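You operate a simulated robot arm through the tools that you are given. There is no shell and no other tool.

You are at the controls of a simulated robot arm. One attempt, no reset.

Task
Blow the green filter clean in the blow box at 1 bar.
Fine: nozzle in its socket and lid shut before you press the lever; blow knob back to 0 bar; filter and nozzle stay there. Set down upright: what you pick out.

It is judged by the outcome, as a careful person would: the job done as asked, and still so three seconds after it is handed in. It fails if anything else is knocked over, pushed out of place, dropped, spilled or broken. A push-on lid holds only when it is set on centred and level and pressed home; a screw cap is set on level and turned clockwise until tight.

Robot
A 6-joint arm with a two-finger parallel gripper, fixed in place. Base frame: the origin is at the foot of the arm, x ahead of it, y to its left, z up; the work surface is at about z = 900. Lengths are in mm, angles in degrees, forces in N, time in s.
With the tool pointing down near the work surface it reaches from about 340 to 860 mm from the base axis. Its first joint turns from -115.0 to 115.0 degrees. Payload 3.43 kg.
The TCP is the grasp point between the finger pads, 34 mm short of the fingertips. In the tool frame z runs along the fingers and y along their closing line. The gripper opens to 128 mm. The fingers are 24 mm wide and 12 mm thick; the gripper's body (48 by 130 mm) begins 96 mm behind the TCP.
Orientation is told as [roll, pitch, yaw] about the base's x, y, z axes, in that order, counted from this pose: with the fingers straight down and closing along the base's y, the tool's x points along the base's -x, its y along +y and its z along -z.

Tools
- The arm moves only by the tool play_rows. Its argument "increments" is a list that holds one entry, the list of rows, each a list of 6 numbers: the shift along the base's x, y, z in m, then the turn, a rotation vector about the base's x, y, z in degrees. In form: [[[tx, ty, tz, ax, ay, az], ...]]. A call has 1 to 20 rows; each row shifts and turns the commanded pose from where the row before left it. "grip" is the gripper command, from -1 (shut) to 1 (fully open), values between in proportion, set as the call begins (left out, the last holds). A row lasts 0.2 s, in which the tool goes at most 50 mm and 8.6 degrees; a call with a longer step from one row to the next is refused whole, and so is a gripper value outside its range. Where a pose cannot be reached the arm comes as near as it can. A force on the tool above 90 N (or 10 N above the force at the start of the call, whichever is more), or a blocked arm, ends the call early, and 0.2 s more pass. Each finger travels about 108 mm/s and halts on what it meets, pressing with about 26 N; the grip force reading is that of the motor and also rises with nothing between the fingers. The clock runs only during rows and for 0.2 s after the last one: add rows that do not move to give the fingers time. The reply holds the time, the measured pose of the TCP, the force on the tool along the base axes, the opening and the grip force, in the units named above and with some noise, with the torque about the TCP (base axes, N m) and any sound that the robot's microphone picked up.
- Cameras (640 x 400 px; columns grow to the right, rows downward): "scene" is fixed at [50.4, 500.9, 1692.3]; the picture's right is [-0.08, -1.00, 0.00], its down [-0.85, 0.07, -0.52] and it looks along [0.52, -0.04, -0.85] (base axes); focal length 301 px, centre (320, 200). "wrist" rides on the gripper at [76, -11, -160] in the tool frame; the picture's right is [0.15, 0.99, 0.00], its down [-0.88, 0.13, -0.46] and it looks along [-0.45, 0.07, 0.89] (tool axes); focal length 234 px, centre (320, 200). There is no depth. A picture from a camera that has moved, and an enlarged one, comes with that camera's place and axes in the base frame and with its lens.
- grab_frame(camera): a new picture of that camera. No time passes.
- raise_lower(by): slides the trunk up (or, below 0, down) by that many mm; the arm rides with it, the base frame stays. It gives what a move gives, with no picture.
- close_up(camera, box): a new picture of the part [left, top, right, bottom] of that camera's present view, enlarged. No time passes.
- sign_off(): hands the job in; it is judged then, once.

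Nothing tells you positions but the pictures and the camera data. Unless the task says otherwise, let go and move clear before handing in.

The tools are called as name(argument=value, ...) on one line, values as JSON. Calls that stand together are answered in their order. play_rows: Moves the arm, as the interface text tells. Its arguments: {"type":"object","properties":{"increments":{"type":"array","items":{"type":"array","items":{"type":"array","items":{"type":"number"}}}},"grip":{"type":"number"}},"required":["increments"]} The other tools are called the same way: raise_lower (by) slides the trunk up or down; grab_frame (camera) takes a picture; close_up (camera, box) takes an enlarged picture of a part of a camera's view; sign_off () hands the job in.

At the start:

```text
time_s: 0.0
tcp_pos: [370.6, 430.6, 1377.2]
tool_rot: [-0.1, 0.1, 0.0]
contact_force: [0.5, -0.4, 0.2]
wrist_torque: [-0.03, 0.01, 0.02]
grip_width: 127.8
finger_force: 0.1
trunk travel left (down, up): [-700.0, 90.0]
```

scene: 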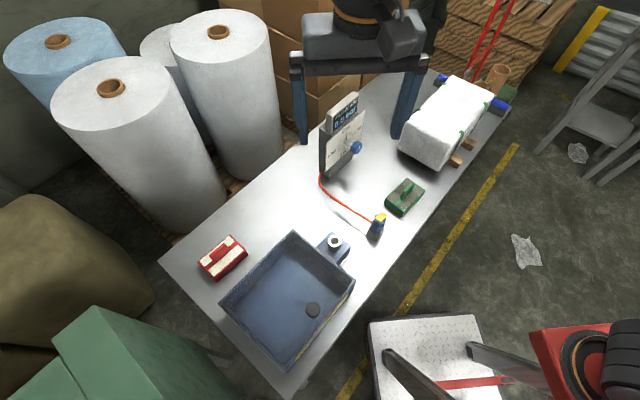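
wrist: 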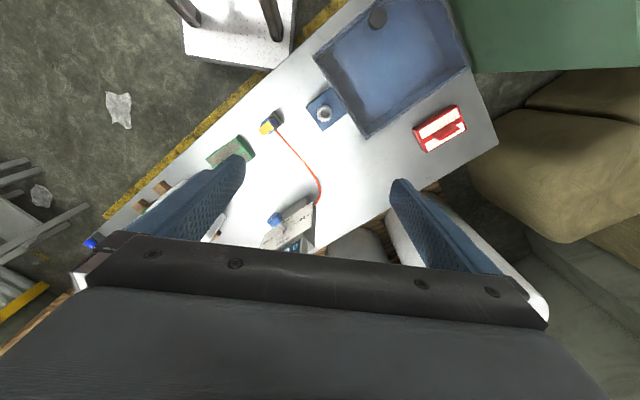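

I see a workbench with a blue box (blow box), a nozzle on a red hose, a green block (likely the filter), a red-and-white block and a panel with a knob. I'll look closer before moving anything.

close_up(camera="scene", box=[280, 80, 440, 180])

close_up(camera="scene", box=[300, 160, 460, 260])

close_up(camera="scene", box=[180, 220, 370, 370])

close_up(camera="scene", box=[380, 50, 540, 180])

close_up(camera="wrist", box=[180, 0, 500, 250])

```text
4.00 times, centred on (360, 130) of scene
camera zoom: at [50.4, 500.9, 1692.3], right [-0.08, -1.0, 0.0], down [-0.85, 0.07, -0.52], along [0.52, -0.04, -0.85], focal length 1204 px, centre (160, 480)
```

zoom: 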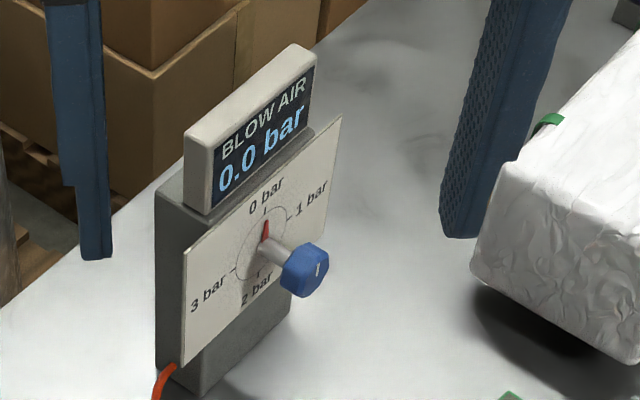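

```text
4.00 times, centred on (380, 210) of scene
camera zoom: at [50.4, 500.9, 1692.3], right [-0.08, -1.0, 0.0], down [-0.85, 0.07, -0.52], along [0.52, -0.04, -0.85], focal length 1204 px, centre (80, 160)
```

zoom: 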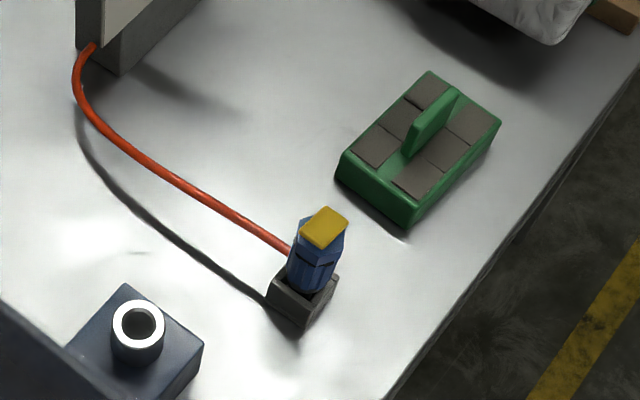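

```text
2.67 times, centred on (275, 295) of scene
camera zoom: at [50.4, 500.9, 1692.3], right [-0.08, -1.0, 0.0], down [-0.85, 0.07, -0.52], along [0.52, -0.04, -0.85], focal length 802 px, centre (440, -53)
```

zoom: 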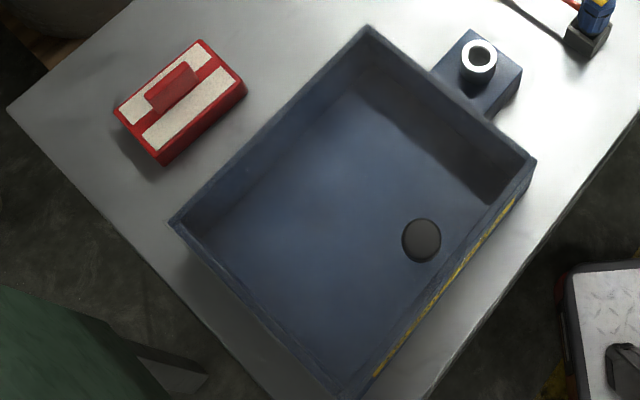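

```text
3.08 times, centred on (460, 115) of scene
camera zoom: at [50.4, 500.9, 1692.3], right [-0.08, -1.0, 0.0], down [-0.85, 0.07, -0.52], along [0.52, -0.04, -0.85], focal length 926 px, centre (-111, 462)
```

zoom: 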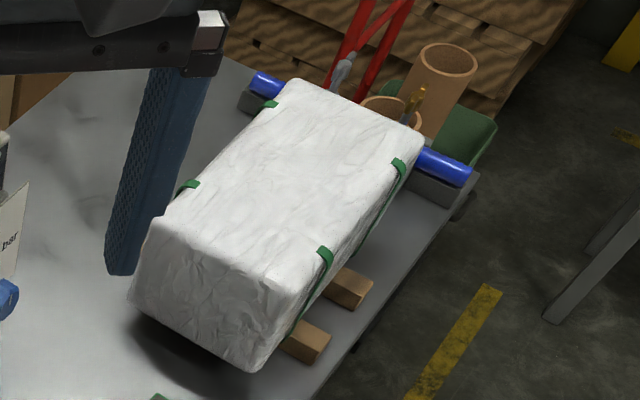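

```text
1.60 times, centred on (340, 125) of wrist
camera zoom: at [295.4, 419.2, 1536.5], right [-0.15, 0.99, 0.0], down [0.88, 0.13, 0.46], along [0.45, 0.07, -0.89], focal length 375 px, centre (288, 320)
```

zoom: 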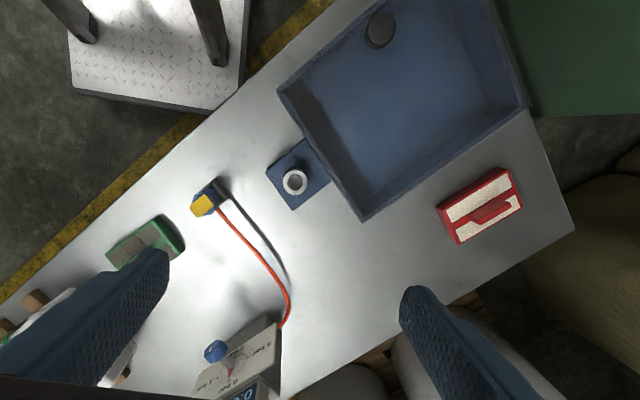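

Some things are still unclear, mainly whether the box has a lid on it and what the dark disc is. I'll turn the wrist camera towards the box from high up to look into it.

play_rows(increments=[[[-0.02, 0.002, 0, 0, 0, 7.5], [-0.02, 0.002, 0, 0, 0, 7.5], [-0.02, 0.002, 0, 0, 0, 7.5], [-0.02, 0.002, 0, 0, 0, 7.5], [-0.02, 0.002, 0, 0, 0, 7.5], [-0.02, 0.002, 0, 0, 0, 7.5], [-0.02, 0.002, 0, 0, 0, 7.5], [-0.02, 0.002, 0, 0, 0, 7.5]]], grip=1)

```text
time_s: 1.8
tcp_pos: [212.0, 447.3, 1377.3]
tool_rot: [0.1, 0.0, 60.0]
contact_force: [0.0, 0.1, 0.1]
wrist_torque: [0.04, 0.04, 0.03]
grip_width: 128.1
finger_force: 0.0
trunk travel left (down, up): [-700.0, 90.0]
```

The arm has turned over the box side. I'll take pictures from here.

grab_frame(camera="wrist")

grab_frame(camera="scene")

```text
taken
camera wrist: at [183.9, 375.2, 1536.4], right [-0.93, 0.37, 0.0], down [0.33, 0.83, 0.46], along [0.17, 0.42, -0.89], focal length 234 px, centre (320, 200)
```

wrist: 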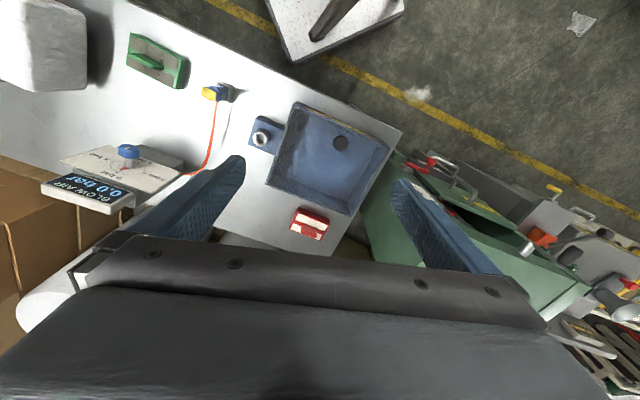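

```text
taken
```

scene: 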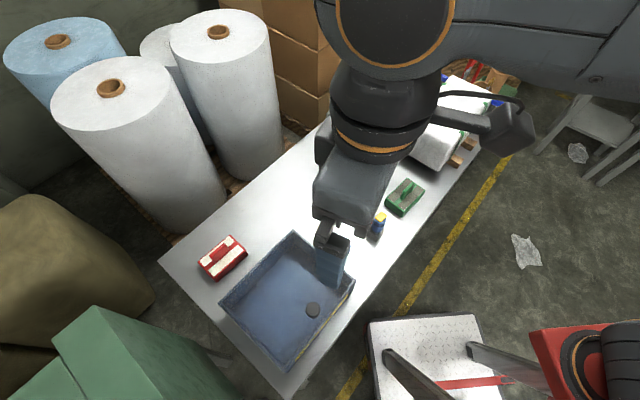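

close_up(camera="wrist", box=[230, 80, 410, 260])

close_up(camera="wrist", box=[100, 10, 290, 210])

close_up(camera="wrist", box=[370, 130, 640, 370])

```text
2.22 times, centred on (320, 170) of wrist
camera zoom: at [183.9, 375.2, 1536.4], right [-0.93, 0.37, 0.0], down [0.33, 0.83, 0.46], along [0.17, 0.42, -0.89], focal length 520 px, centre (320, 267)
```

zoom: 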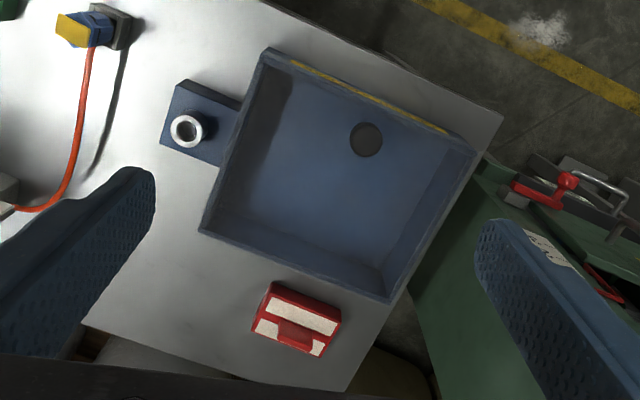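

```text
2.00 times, centred on (195, 110) of wrist
camera zoom: at [183.9, 375.2, 1536.4], right [-0.93, 0.37, 0.0], down [0.33, 0.83, 0.46], along [0.17, 0.42, -0.89], focal length 468 px, centre (570, 380)
```

zoom: 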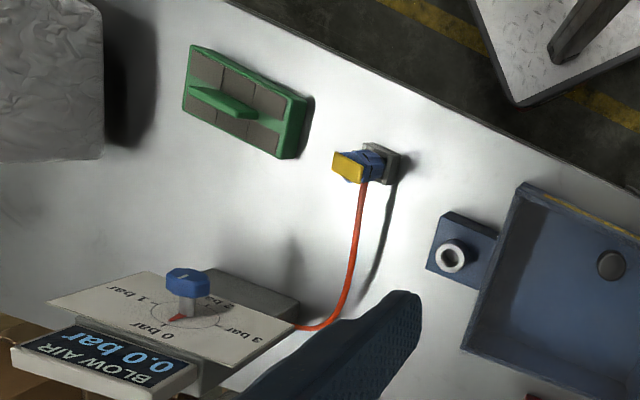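

```text
1.67 times, centred on (505, 250) of wrist
camera zoom: at [183.9, 375.2, 1536.4], right [-0.93, 0.37, 0.0], down [0.33, 0.83, 0.46], along [0.17, 0.42, -0.89], focal length 390 px, centre (12, 117)
```

zoom: 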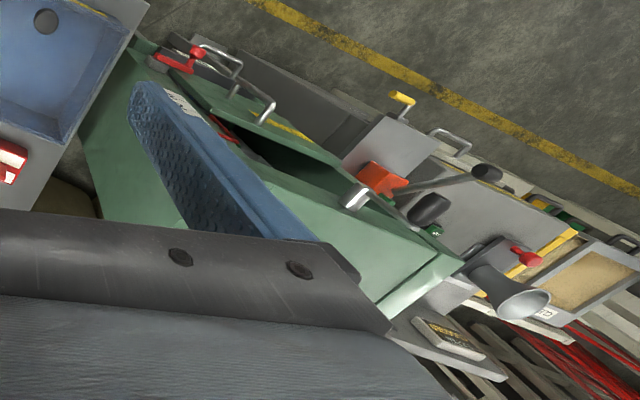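

Comparing the two views, the dark disc sits at z≈1014, above the box rim at about 978. So it is probably a knob on a clear lid near the front edge, with a hinge at the far side. I'll go lower for a closer look.

play_rows(increments=[[[0, -0.005, -0.04, 0, 0, 0], [0, -0.005, -0.04, 0, 0, 0], [0, -0.005, -0.04, 0, 0, 0], [0, -0.005, -0.04, 0, 0, 0], [0, -0.005, -0.04, 0, 0, 0]]], grip=-1)

grab_frame(camera="wrist")

```text
time_s: 3.0
tcp_pos: [210.9, 419.4, 1174.8]
tool_rot: [0.0, -0.1, 60.0]
contact_force: [0.2, -0.1, 0.4]
wrist_torque: [0.04, -0.01, -0.03]
grip_width: 0.2
finger_force: 26.1
trunk travel left (down, up): [-700.0, 90.0]
```

```text
taken
camera wrist: at [184.4, 347.9, 1334.9], right [-0.93, 0.37, 0.0], down [0.33, 0.83, 0.46], along [0.17, 0.42, -0.89], focal length 234 px, centre (320, 200)
```

wrist: 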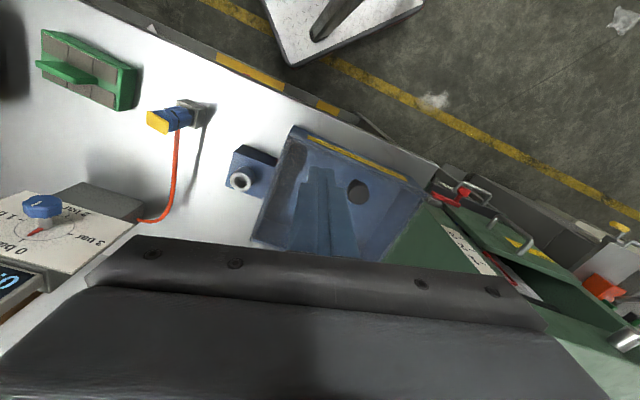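

close_up(camera="wrist", box=[220, 110, 440, 260])

close_up(camera="wrist", box=[120, 80, 280, 230])

close_up(camera="wrist", box=[0, 0, 160, 250])

```text
2.67 times, centred on (330, 185) of wrist
camera zoom: at [184.4, 347.9, 1334.9], right [-0.93, 0.37, 0.0], down [0.33, 0.83, 0.46], along [0.17, 0.42, -0.89], focal length 624 px, centre (293, 240)
```

zoom: 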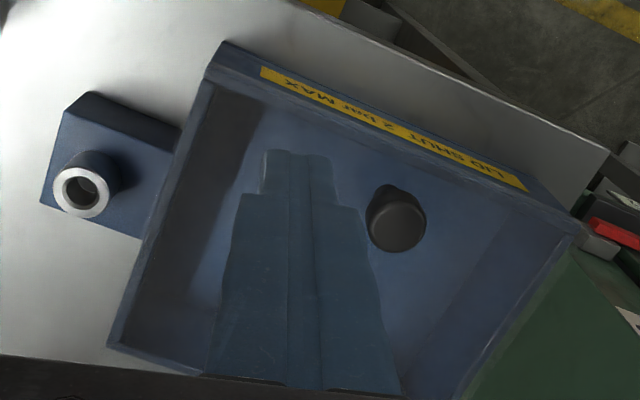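

```text
2.67 times, centred on (200, 155) of wrist
camera zoom: at [184.4, 347.9, 1334.9], right [-0.93, 0.37, 0.0], down [0.33, 0.83, 0.46], along [0.17, 0.42, -0.89], focal length 624 px, centre (640, 320)
```

zoom: 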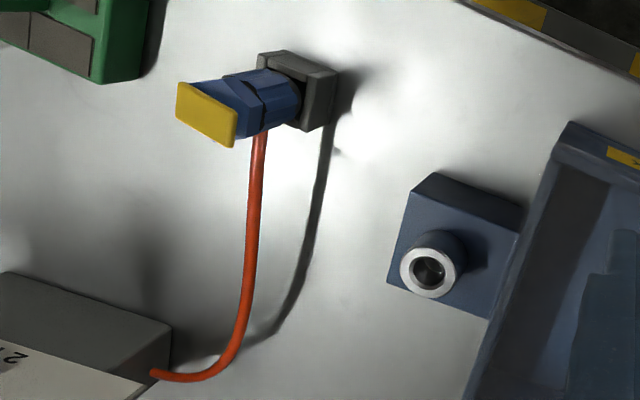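

```text
1.60 times, centred on (80, 125) of wrist
camera zoom: at [184.4, 347.9, 1334.9], right [-0.93, 0.37, 0.0], down [0.33, 0.83, 0.46], along [0.17, 0.42, -0.89], focal length 375 px, centre (704, 320)
```

zoom: 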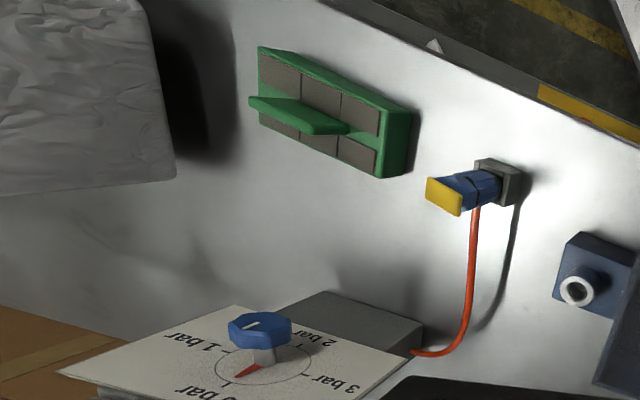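

The label reads "LID SHUT 2 bar MAX". The box has a clear lid with a dark knob near the front edge, and the socket ring is on the blue block. I'll open the fingers for an unobstructed look at the lid's back edge and tilt the camera.

play_rows(increments=[[[-0.01, -0.01, 0, 5.5, -2.2, 0], [-0.01, -0.01, 0, 5.5, -2.2, 0], [-0.01, -0.01, 0, 5.5, -2.2, 0], [-0.01, -0.01, 0, 5.5, -2.2, 0], [0, 0, 0, 0, 0, 0]]], grip=1)

grab_frame(camera="wrist")

```text
time_s: 4.2
tcp_pos: [171.7, 380.7, 1177.8]
tool_rot: [3.6, -23.5, 59.2]
contact_force: [1.0, -0.2, 0.0]
wrist_torque: [-0.02, 0.0, -0.01]
grip_width: 127.9
finger_force: 0.1
trunk travel left (down, up): [-700.0, 90.0]
```

```text
taken
camera wrist: at [121.9, 255.9, 1292.0], right [-0.93, 0.37, 0.0], down [0.23, 0.59, 0.78], along [0.29, 0.72, -0.63], focal length 234 px, centre (320, 200)
```

wrist: 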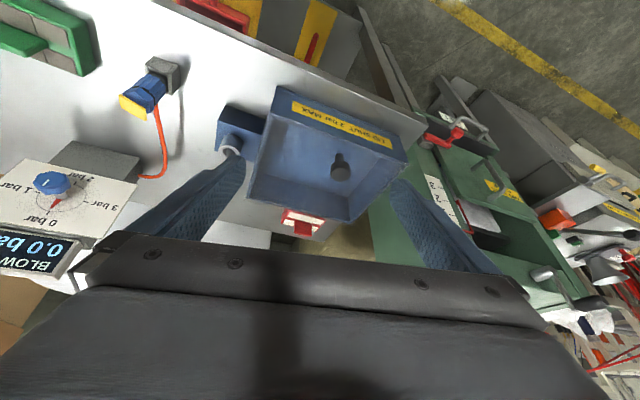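

close_up(camera="wrist", box=[210, 80, 420, 240])

close_up(camera="wrist", box=[80, 30, 260, 170])

close_up(camera="wrist", box=[0, 140, 150, 280])

```text
2.50 times, centred on (315, 160) of wrist
camera zoom: at [121.9, 255.9, 1292.0], right [-0.93, 0.37, 0.0], down [0.23, 0.59, 0.78], along [0.29, 0.72, -0.63], focal length 585 px, centre (332, 300)
```

zoom: 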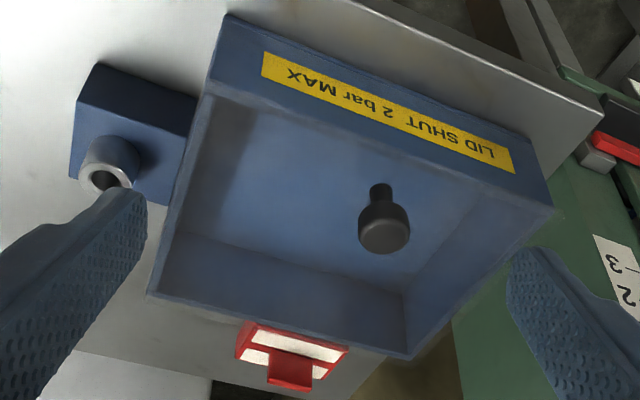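

```text
2.86 times, centred on (170, 100) of wrist
camera zoom: at [121.9, 255.9, 1292.0], right [-0.93, 0.37, 0.0], down [0.23, 0.59, 0.78], along [0.29, 0.72, -0.63], focal length 669 px, centre (749, 486)
```

zoom: 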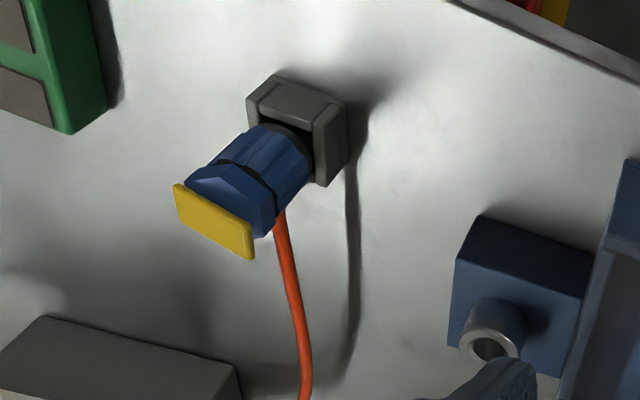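

```text
2.86 times, centred on (75, 210) of wrist
camera zoom: at [121.9, 255.9, 1292.0], right [-0.93, 0.37, 0.0], down [0.23, 0.59, 0.78], along [0.29, 0.72, -0.63], focal length 669 px, centre (1020, 171)
```

zoom: 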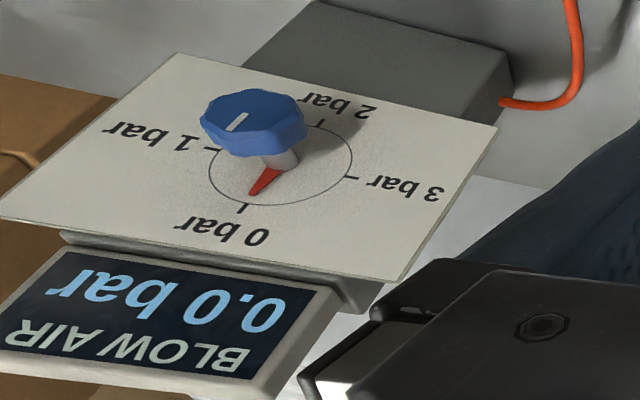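

The panel is vertical and faces the robot, with the dial centre near (642, 380, 1039). The socket is near (359, 439) and the nozzle stands upright in its rest near (406, 316). I'll start with the lid: bring the open gripper over its knob at about (186, 507), with the closing line parallel to the hinge edge.

play_rows(increments=[[[0.002, 0.03, -0.01, -5.5, 2.2, 0], [0.002, 0.03, -0.01, -5.5, 2.2, 0], [0.002, 0.03, -0.01, -5.5, 2.2, 0], [0.002, 0.03, -0.01, -5.5, 2.2, 0], [0.0037, 0.0027, -0.0135, 0, 0, -7.5], [0.0037, 0.0027, -0.0135, 0, 0, -7.5], [0, 0, 0, 0, 0, 0]]], grip=1)

grab_frame(camera="wrist")

grab_frame(camera="scene")

```text
time_s: 5.8
tcp_pos: [186.0, 505.3, 1110.1]
tool_rot: [0.0, 0.0, 45.0]
contact_force: [-0.8, 0.0, -0.1]
wrist_torque: [0.02, 0.01, 0.02]
grip_width: 128.0
finger_force: 0.0
trunk travel left (down, up): [-700.0, 90.0]
```

```text
taken
camera wrist: at [140.6, 445.0, 1268.8], right [-0.8, 0.6, 0.0], down [0.53, 0.71, 0.46], along [0.27, 0.37, -0.89], focal length 234 px, centre (320, 200)
```

wrist: 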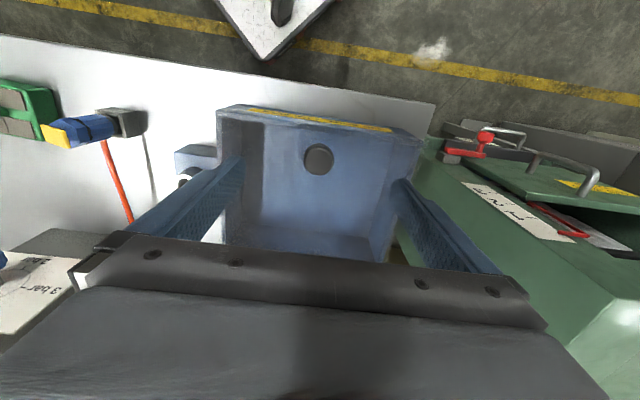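

```text
taken
```

scene: 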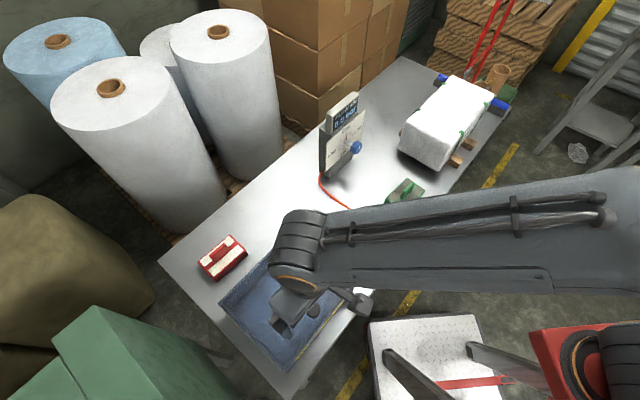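

close_up(camera="wrist", box=[200, 90, 440, 240])

close_up(camera="scene", box=[200, 230, 380, 380])

```text
2.67 times, centred on (320, 165) of wrist
camera zoom: at [140.6, 445.0, 1268.8], right [-0.8, 0.6, 0.0], down [0.53, 0.71, 0.46], along [0.27, 0.37, -0.89], focal length 624 px, centre (320, 293)
```

zoom: 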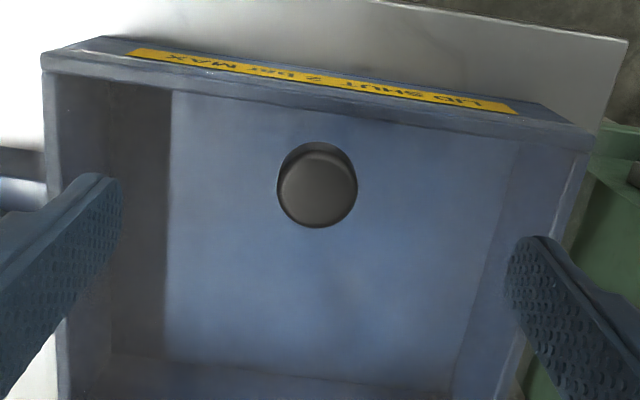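

```text
2.67 times, centred on (290, 305) of scene
camera zoom: at [50.4, 500.9, 1692.3], right [-0.08, -1.0, 0.0], down [-0.85, 0.07, -0.52], along [0.52, -0.04, -0.85], focal length 802 px, centre (400, -80)
```

zoom: 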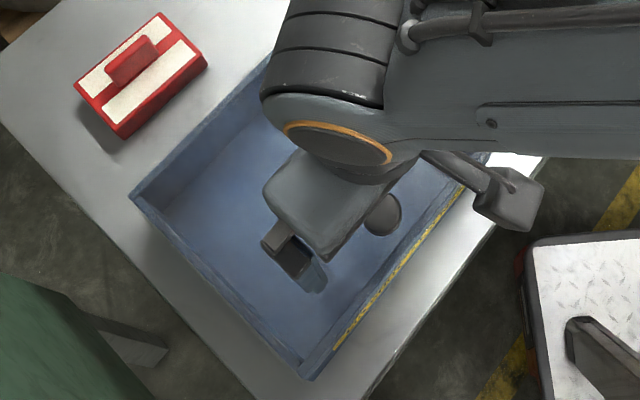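

The knob lies right under the TCP. I'll descend with the fingers part open until the tips are just above the lid.

play_rows(increments=[[[0, 0, -0.02, 0, 0, 0], [0, 0, -0.02, 0, 0, 0], [0, 0, -0.02, 0, 0, 0], [0, 0, -0.014, 0, 0, 0], [0, 0, -0.008, 0, 0, 0], [0, 0, 0, 0, 0, 0]]], grip=0.1)

grab_frame(camera="wrist")

```text
time_s: 7.2
tcp_pos: [187.3, 506.3, 1027.9]
tool_rot: [0.0, 0.0, 44.9]
contact_force: [0.4, -0.1, -0.4]
wrist_torque: [-0.02, -0.04, 0.0]
grip_width: 70.5
finger_force: 0.0
trunk travel left (down, up): [-700.0, 90.0]
```

```text
taken
camera wrist: at [141.3, 445.8, 1187.1], right [-0.8, 0.6, 0.0], down [0.53, 0.71, 0.46], along [0.27, 0.37, -0.89], focal length 234 px, centre (320, 200)
```

wrist: 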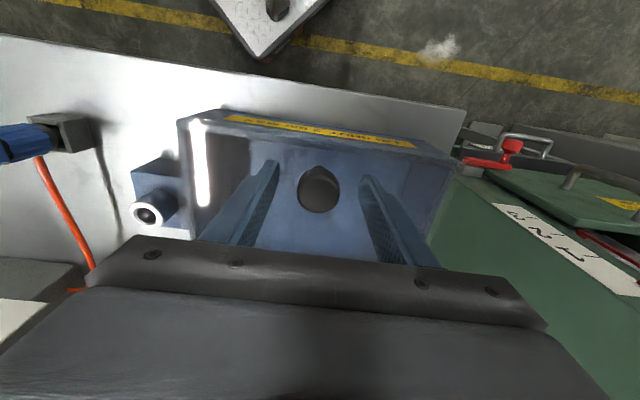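

close_up(camera="wrist", box=[240, 130, 400, 250])

play_rows(increments=[[[0, 0, 0, 0, 0, 0], [0, 0, 0, 0, 0, 0], [0, 0, 0, 0, 0, 0], [0, 0, 0, 0, 0, 0]]], grip=-1)

```text
3.33 times, centred on (320, 190) of wrist
camera zoom: at [141.3, 445.8, 1187.1], right [-0.8, 0.6, 0.0], down [0.53, 0.71, 0.46], along [0.27, 0.37, -0.89], focal length 781 px, centre (320, 233)
```

zoom: 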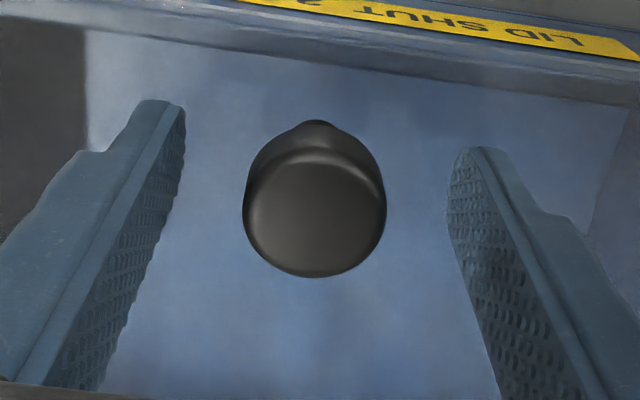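

```text
time_s: 8.2
tcp_pos: [188.2, 505.7, 1027.3]
tool_rot: [-0.1, 0.0, 45.1]
contact_force: [10.3, -9.5, -0.9]
wrist_torque: [-0.18, -0.02, 0.03]
grip_width: 31.2
finger_force: 45.7
trunk travel left (down, up): [-700.0, 90.0]
```

play_rows(increments=[[[0.0007, -0.0007, 0.0, 0, 0, 0], [0, 0, 0.003, 0, 0, 0], [0, 0, 0.003, 0, 0, 0], [0, 0, 0, 0, 0, 0]]])

grab_frame(camera="wrist")

```text
time_s: 9.2
tcp_pos: [188.6, 506.9, 1034.0]
tool_rot: [0.0, 0.0, 45.0]
contact_force: [19.9, 0.7, -9.0]
wrist_torque: [-0.82, 0.62, 0.01]
grip_width: 31.0
finger_force: 45.5
trunk travel left (down, up): [-700.0, 90.0]
```

```text
taken
camera wrist: at [142.8, 445.2, 1192.8], right [-0.8, 0.6, 0.0], down [0.53, 0.71, 0.46], along [0.27, 0.37, -0.89], focal length 234 px, centre (320, 200)
```

wrist: 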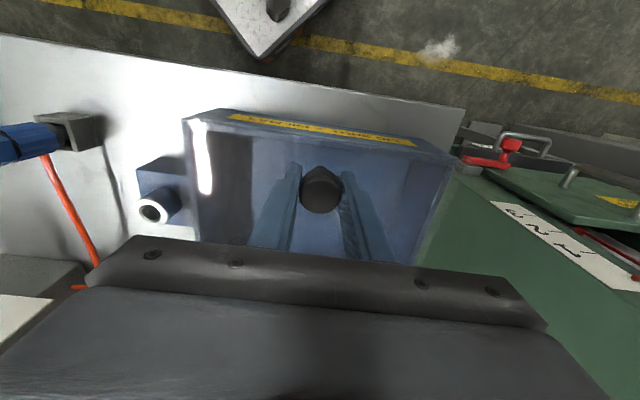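

The fingers hold the knob at 31 mm wide and it came up about 6 mm with a small sideways reaction, which fits a hinge at the back edge. I'll follow the hinge arc in small steps and watch the forces.

play_rows(increments=[[[0.00265, 0.00265, 0.0099, 0, 0, 0], [0.00182, 0.00182, 0.0078, 0, 0, 0], [0.00182, 0.00182, 0.0077, 0, 0, 0], [0.00226, 0.00226, 0.0075, 0, 0, 0], [0.00226, 0.00226, 0.0075, 0, 0, 0], [0, 0, 0, 0, 0, 0]]])

grab_frame(camera="wrist")

close_up(camera="scene", box=[200, 210, 380, 380])

```text
time_s: 10.6
tcp_pos: [197.8, 515.1, 1076.2]
tool_rot: [0.0, 0.1, 45.0]
contact_force: [2.5, -21.3, -3.2]
wrist_torque: [-1.1, 0.81, 0.0]
grip_width: 31.1
finger_force: 45.0
trunk travel left (down, up): [-700.0, 90.0]
```

```text
taken
camera wrist: at [152.0, 454.5, 1234.9], right [-0.8, 0.6, 0.0], down [0.53, 0.72, 0.45], along [0.27, 0.36, -0.89], focal length 234 px, centre (320, 200)
```

wrist: 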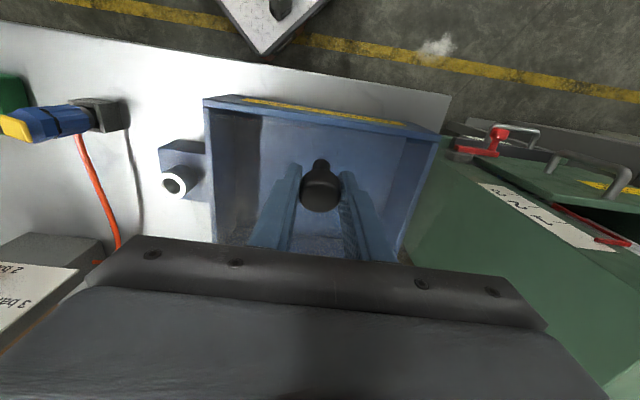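

```text
2.35 times, centred on (290, 295) of scene
camera zoom: at [50.4, 500.9, 1692.3], right [-0.08, -1.0, 0.0], down [-0.85, 0.07, -0.52], along [0.52, -0.04, -0.85], focal length 708 px, centre (391, -24)
```

zoom: 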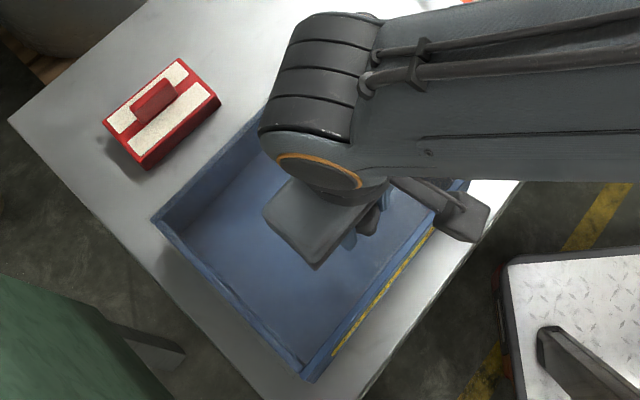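

The knob stem is tilting as the lid swings, which confirms the hinge at the back edge. I'll carry on along a slightly corrected arc.

play_rows(increments=[[[0.00445, 0.00305, 0.0145, 0, 0, 0], [0.0058, 0.0058, 0.0141, 0, 0, 0], [0.00672, 0.00672, 0.0131, 0, 0, 0], [0.00742, 0.00742, 0.0123, 0, 0, 0], [0.0082, 0.0082, 0.0114, 0, 0, 0], [0, 0, 0, 0, 0, 0]]])

grab_frame(camera="wrist")

```text
time_s: 12.0
tcp_pos: [229.3, 548.3, 1140.2]
tool_rot: [0.0, 0.0, 45.1]
contact_force: [-10.6, 3.6, -7.7]
wrist_torque: [-0.7, 0.96, -0.02]
grip_width: 30.9
finger_force: 45.0
trunk travel left (down, up): [-700.0, 90.0]
```

```text
taken
camera wrist: at [185.1, 487.1, 1299.1], right [-0.8, 0.6, 0.0], down [0.53, 0.71, 0.46], along [0.27, 0.37, -0.89], focal length 234 px, centre (320, 200)
```

wrist: 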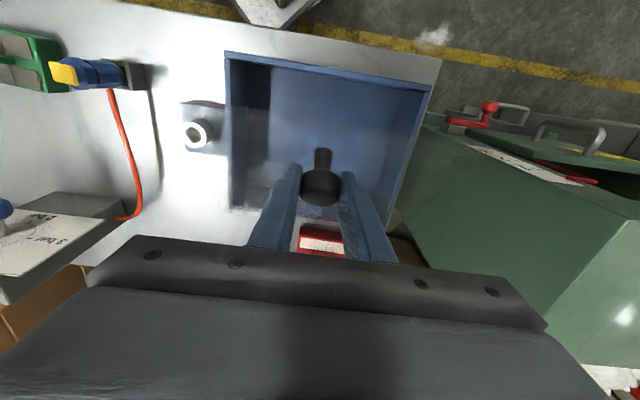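

play_rows(increments=[[[0.00884, 0.00884, 0.0103, 0, 0, 0], [0.0094, 0.0094, 0.0091, 0, 0, 0], [0.01004, 0.01004, 0.008, 0, 0, 0], [0.01039, 0.01039, 0.0067, 0, 0, 0], [0.01082, 0.01082, 0.0055, 0, 0, 0], [0.0111, 0.0111, 0.004, 0, 0, 0], [0, 0, 0, 0, 0, 0]]])

grab_frame(camera="wrist")

grab_frame(camera="scene")

```text
time_s: 13.6
tcp_pos: [290.7, 609.8, 1184.4]
tool_rot: [0.0, 0.0, 45.1]
contact_force: [-9.3, -0.8, 0.9]
wrist_torque: [-0.84, 0.9, -0.05]
grip_width: 31.1
finger_force: 44.7
trunk travel left (down, up): [-700.0, 90.0]
```

```text
taken
camera wrist: at [244.9, 547.4, 1343.6], right [-0.8, 0.6, 0.0], down [0.53, 0.71, 0.46], along [0.27, 0.37, -0.89], focal length 234 px, centre (320, 200)
```

wrist: 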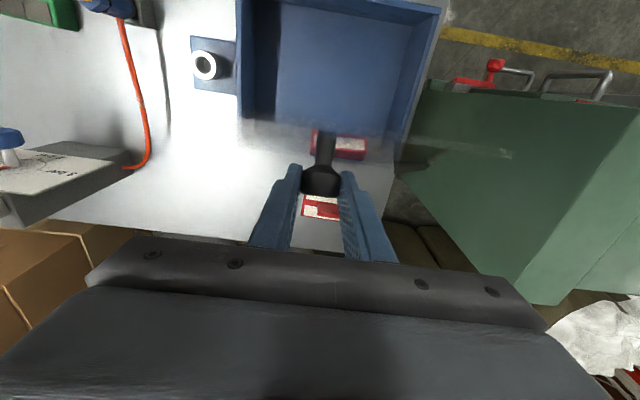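

```text
taken
```

scene: 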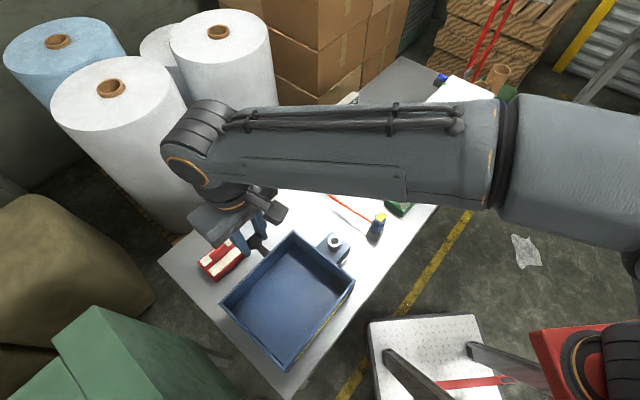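

play_rows(increments=[[[0.01131, 0.01131, 0.0026, 0, 0, 0], [0.01146, 0.01146, 0.0013, 0, 0, 0], [0.01146, 0.01146, -0.0001, 0, 0, 0], [0.01138, 0.01138, -0.0016, 0, 0, 0], [0.01124, 0.01124, -0.003, 0, 0, 0], [0, 0, 0, 0, 0, 0]]])

grab_frame(camera="wrist")

grab_frame(camera="scene")

```text
time_s: 15.0
tcp_pos: [348.1, 666.2, 1182.7]
tool_rot: [0.0, -0.1, 45.0]
contact_force: [-0.7, 0.3, 0.3]
wrist_torque: [-0.01, -0.02, -0.04]
grip_width: 0.1
finger_force: 33.2
trunk travel left (down, up): [-700.0, 90.0]
```

```text
taken
camera wrist: at [301.9, 604.2, 1342.1], right [-0.8, 0.6, 0.0], down [0.53, 0.71, 0.46], along [0.27, 0.37, -0.89], focal length 234 px, centre (320, 200)
```

wrist: 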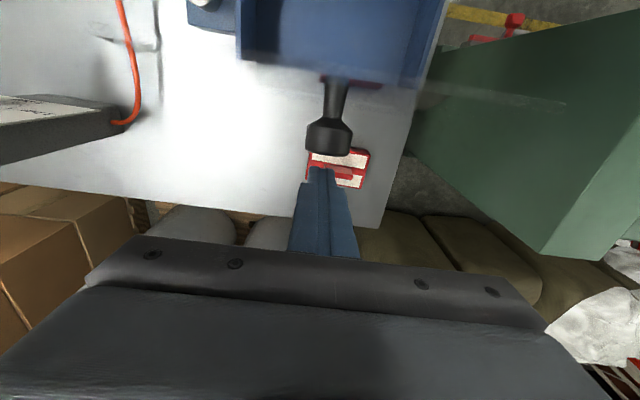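

```text
taken
```

scene: 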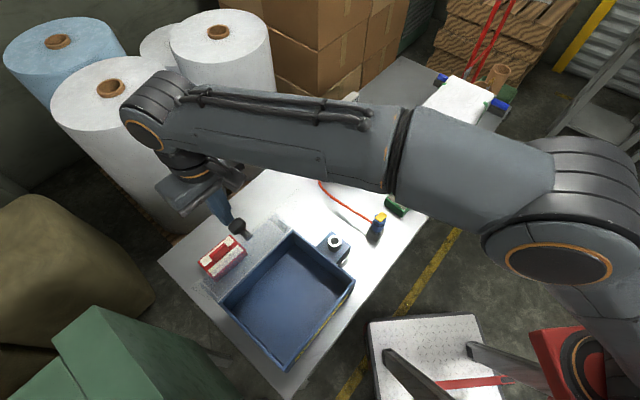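

The knob slipped from the fingers near the end of the swing, and the lid seems to be standing open. I'll check whether it stays there.

play_rows(increments=[[[0, 0, 0, 0, 0, 0]]])

grab_frame(camera="wrist")

close_up(camera="scene", box=[150, 180, 360, 330])

```text
time_s: 15.4
tcp_pos: [346.4, 664.1, 1183.5]
tool_rot: [0.1, 0.0, 45.0]
contact_force: [-1.1, -0.1, -0.2]
wrist_torque: [-0.01, 0.0, 0.01]
grip_width: 0.0
finger_force: 32.6
trunk travel left (down, up): [-700.0, 90.0]
```

```text
taken
camera wrist: at [302.0, 603.7, 1342.3], right [-0.8, 0.6, 0.0], down [0.53, 0.71, 0.46], along [0.27, 0.37, -0.89], focal length 234 px, centre (320, 200)
```

wrist: 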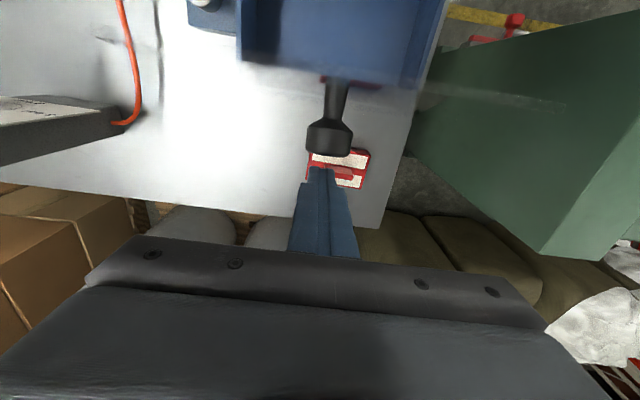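

```text
2.67 times, centred on (255, 255) of scene
camera zoom: at [50.4, 500.9, 1692.3], right [-0.08, -1.0, 0.0], down [-0.85, 0.07, -0.52], along [0.52, -0.04, -0.85], focal length 802 px, centre (493, 53)
```

zoom: 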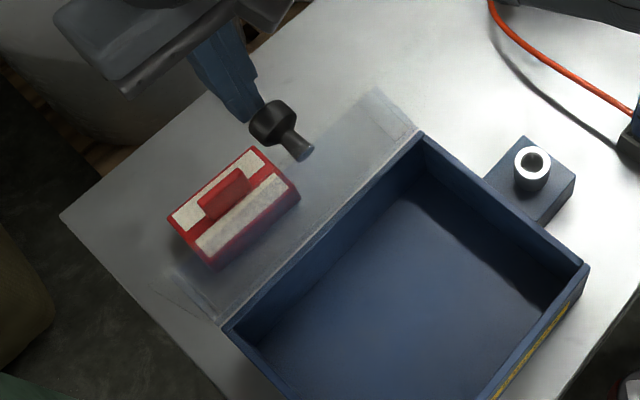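

The lid stands still at its stop, about 82° open, and nothing was disturbed. I'll lift straight up clear of it and go to look at the green filter.

play_rows(increments=[[[0, 0, 0.045, 0, 0, 0], [0, 0, 0.045, 0, 0, 0], [0, 0, 0.045, 0, 0, 0], [0.005, -0.045, 0, 0, 0, -4.5], [0.005, -0.045, 0, 0, 0, -4.5], [0.005, -0.045, 0, 0, 0, -4.5], [0.005, -0.045, 0, 0, 0, -4.5], [0.005, -0.045, 0, 0, 0, -4.5], [0.005, -0.045, 0, 0, 0, -4.5], [0.005, -0.045, 0, 0, 0, -4.5], [0.005, -0.045, 0, 0, 0, -4.5], [0.005, -0.045, 0, 0, 0, -4.5], [0.008, -0.04, -0.03, 0, 0, -4.5], [0, 0, -0.04, 0, 0, 0], [0, 0, 0, 0, 0, 0]]], grip=-1)

grab_frame(camera="scene")

grab_frame(camera="wrist")

```text
refused: row 13 steps farther than a row can; nothing moved
```

```text
taken
```

scene: 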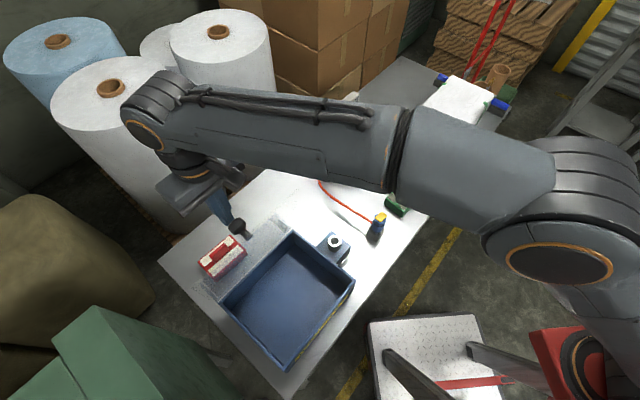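

```text
taken
camera wrist: at [302.0, 603.7, 1342.3], right [-0.8, 0.6, 0.0], down [0.53, 0.71, 0.46], along [0.27, 0.37, -0.89], focal length 234 px, centre (320, 200)
```

wrist: 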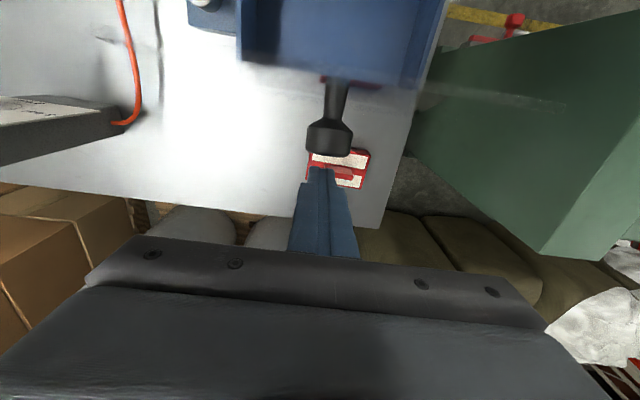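

One row was too long, so nothing moved. I'll resend the same path with shorter steps.

play_rows(increments=[[[0, 0, 0.045, 0, 0, 0], [0, 0, 0.045, 0, 0, 0], [0, 0, 0.045, 0, 0, 0], [0.005, -0.045, 0, 0, 0, -4.5], [0.005, -0.045, 0, 0, 0, -4.5], [0.005, -0.045, 0, 0, 0, -4.5], [0.005, -0.045, 0, 0, 0, -4.5], [0.005, -0.045, 0, 0, 0, -4.5], [0.005, -0.045, 0, 0, 0, -4.5], [0.005, -0.045, 0, 0, 0, -4.5], [0.005, -0.045, 0, 0, 0, -4.5], [0.005, -0.045, 0, 0, 0, -4.5], [0.008, -0.04, 0, 0, 0, -4.5], [0, 0, -0.035, 0, 0, 0], [0, 0, -0.035, 0, 0, 0], [0, 0, 0, 0, 0, 0]]], grip=-1)

play_rows(increments=[[[0, 0, 0, 0, 0, 0], [0, 0, 0, 0, 0, 0], [0, 0, 0, 0, 0, 0]]], grip=1)

grab_frame(camera="scene")

grab_frame(camera="wrist")

```text
time_s: 18.8
tcp_pos: [402.3, 220.1, 1246.5]
tool_rot: [-0.1, 0.0, 0.0]
contact_force: [0.4, 0.0, -0.2]
wrist_torque: [0.03, 0.0, 0.01]
grip_width: 0.1
finger_force: 33.1
trunk travel left (down, up): [-700.0, 90.0]
```

```text
time_s: 19.6
tcp_pos: [401.3, 220.5, 1247.7]
tool_rot: [0.0, 0.1, 0.0]
contact_force: [-0.5, -0.3, -0.3]
wrist_torque: [0.0, 0.01, -0.03]
grip_width: 128.0
finger_force: 0.1
trunk travel left (down, up): [-700.0, 90.0]
```

```text
taken
```

scene: 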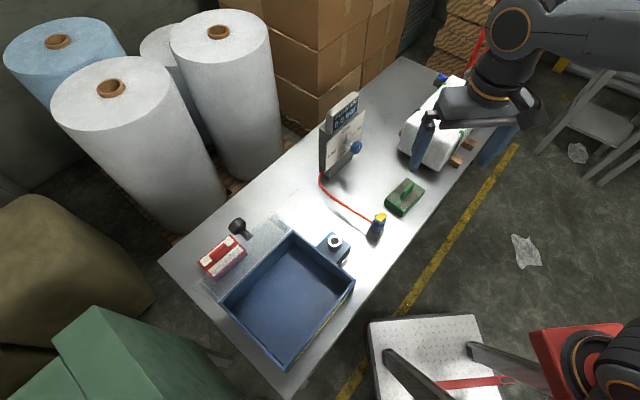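

```text
taken
camera wrist: at [325.7, 209.5, 1406.8], right [-0.15, 0.99, 0.0], down [0.88, 0.13, 0.46], along [0.45, 0.07, -0.89], focal length 234 px, centre (320, 200)
```

wrist: 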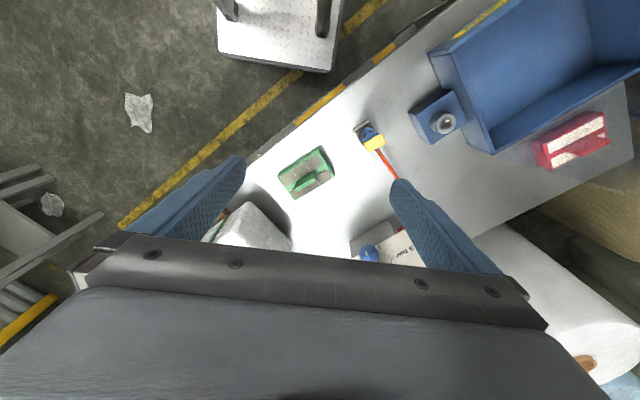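

The lid stays open on its own. I'll zoom in on the filter and nozzle for accurate positions.

close_up(camera="wrist", box=[250, 110, 410, 230])

close_up(camera="scene", box=[340, 150, 460, 250])

close_up(camera="scene", box=[170, 180, 380, 380])

```text
3.33 times, centred on (330, 170) of wrist
camera zoom: at [325.7, 209.5, 1406.8], right [-0.15, 0.99, 0.0], down [0.88, 0.13, 0.46], along [0.45, 0.07, -0.89], focal length 781 px, centre (287, 300)
```

zoom: 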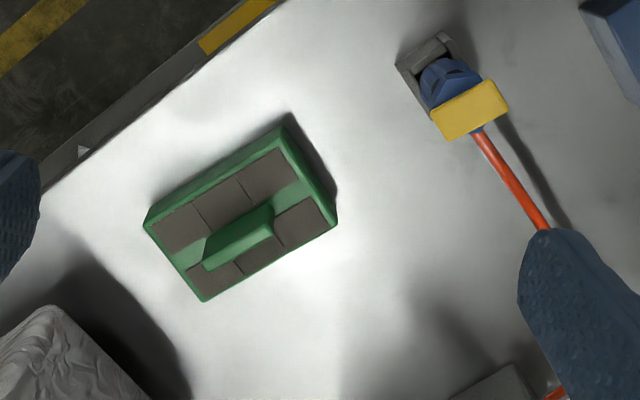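

```text
4.00 times, centred on (400, 200) of scene
camera zoom: at [50.4, 500.9, 1692.3], right [-0.08, -1.0, 0.0], down [-0.85, 0.07, -0.52], along [0.52, -0.04, -0.85], focal length 1204 px, centre (0, 200)
```

zoom: 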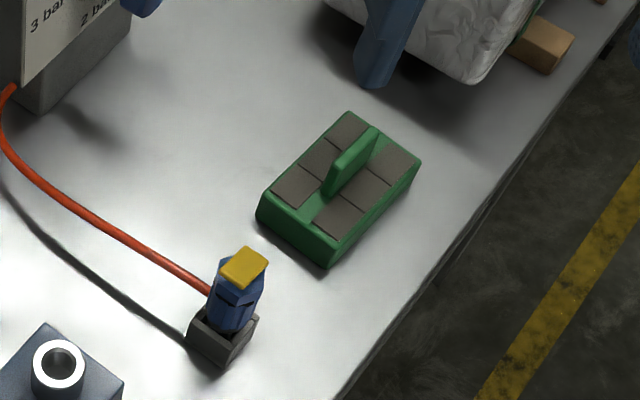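

```text
2.00 times, centred on (275, 280) of scene
camera zoom: at [50.4, 500.9, 1692.3], right [-0.08, -1.0, 0.0], down [-0.85, 0.07, -0.52], along [0.52, -0.04, -0.85], focal length 602 px, centre (410, 40)
```

zoom: 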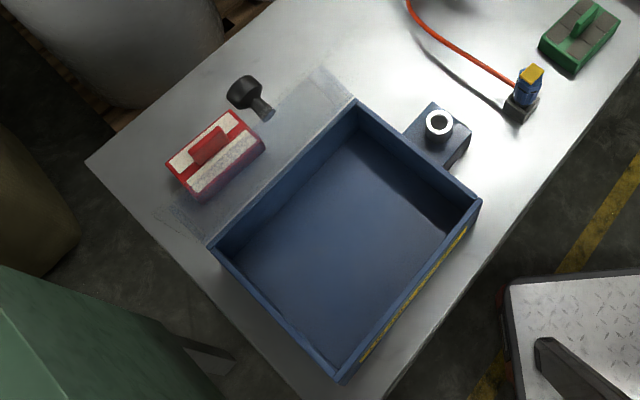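

The filter is about 105×63 mm, centred near (512, 209). Its handle plate runs along about 131° with its top near z 972. I'll come over it with the closing line across the handle.

play_rows(increments=[[[0.0158, -0.0016, -0.0168, 0, 0, -7], [0.0158, -0.0016, -0.0168, 0, 0, -7], [0.0158, -0.0016, -0.0168, 0, 0, -7], [0.0158, -0.0016, -0.0168, 0, 0, -7], [0.0158, -0.0016, -0.0168, 0, 0, -7], [0.0158, -0.0016, -0.0168, 0, 0, -7], [0.0158, -0.0016, -0.0168, 0, 0, -7], [0, 0, -0.035, 0, 0, 0], [0, 0, -0.035, 0, 0, 0], [0, 0, 0, 0, 0, 0]]], grip=0)

grab_frame(camera="wrist")

close_up(camera="wrist", box=[220, 80, 420, 240])

```text
time_s: 21.8
tcp_pos: [512.8, 207.1, 1060.5]
tool_rot: [0.0, 0.0, -49.0]
contact_force: [-0.3, 0.5, 0.3]
wrist_torque: [-0.03, 0.0, -0.03]
grip_width: 64.1
finger_force: 0.1
trunk travel left (down, up): [-700.0, 90.0]
```

```text
taken
camera wrist: at [454.7, 257.8, 1219.0], right [0.65, 0.76, 0.0], down [0.68, -0.58, 0.46], along [0.35, -0.3, -0.89], focal length 234 px, centre (320, 200)
```

wrist: 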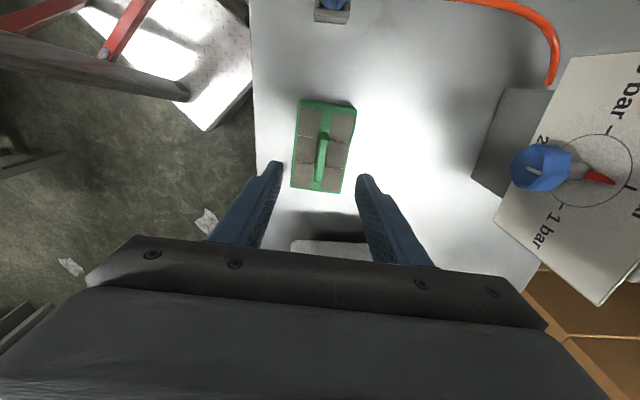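

```text
2.50 times, centred on (320, 160) of wrist
camera zoom: at [454.7, 257.8, 1219.0], right [0.65, 0.76, 0.0], down [0.68, -0.58, 0.46], along [0.35, -0.3, -0.89], focal length 585 px, centre (320, 300)
```

zoom: 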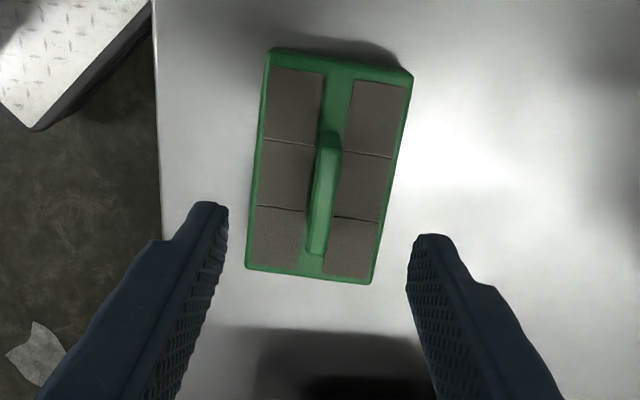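

The handle is centred between the fingers. I'll descend to just above the filter's top face and close.

play_rows(increments=[[[0.001, 0.0012, -0.025, 0, 0, 0], [0, 0, -0.025, 0, 0, 0], [0, 0, -0.02, 0, 0, 0], [0, 0, -0.01, 0, 0, 0], [0, 0, -0.005, 0, 0, 0], [0, 0, 0, 0, 0, 0]]], grip=-0.3)

close_up(camera="wrist", box=[220, 120, 420, 260])

```text
time_s: 23.2
tcp_pos: [511.2, 209.7, 975.3]
tool_rot: [0.0, 0.1, -49.1]
contact_force: [0.0, -1.3, -1.4]
wrist_torque: [0.01, 0.0, -0.04]
grip_width: 44.4
finger_force: 0.1
trunk travel left (down, up): [-700.0, 90.0]
```

```text
2.86 times, centred on (320, 190) of wrist
camera zoom: at [453.6, 259.7, 1134.5], right [0.65, 0.76, 0.0], down [0.68, -0.58, 0.46], along [0.35, -0.3, -0.89], focal length 669 px, centre (320, 229)
```

zoom: 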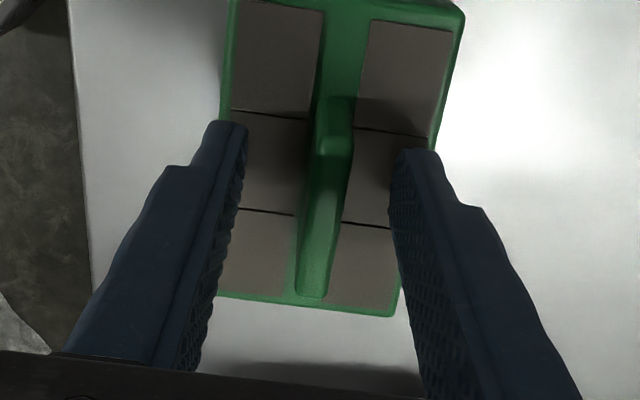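

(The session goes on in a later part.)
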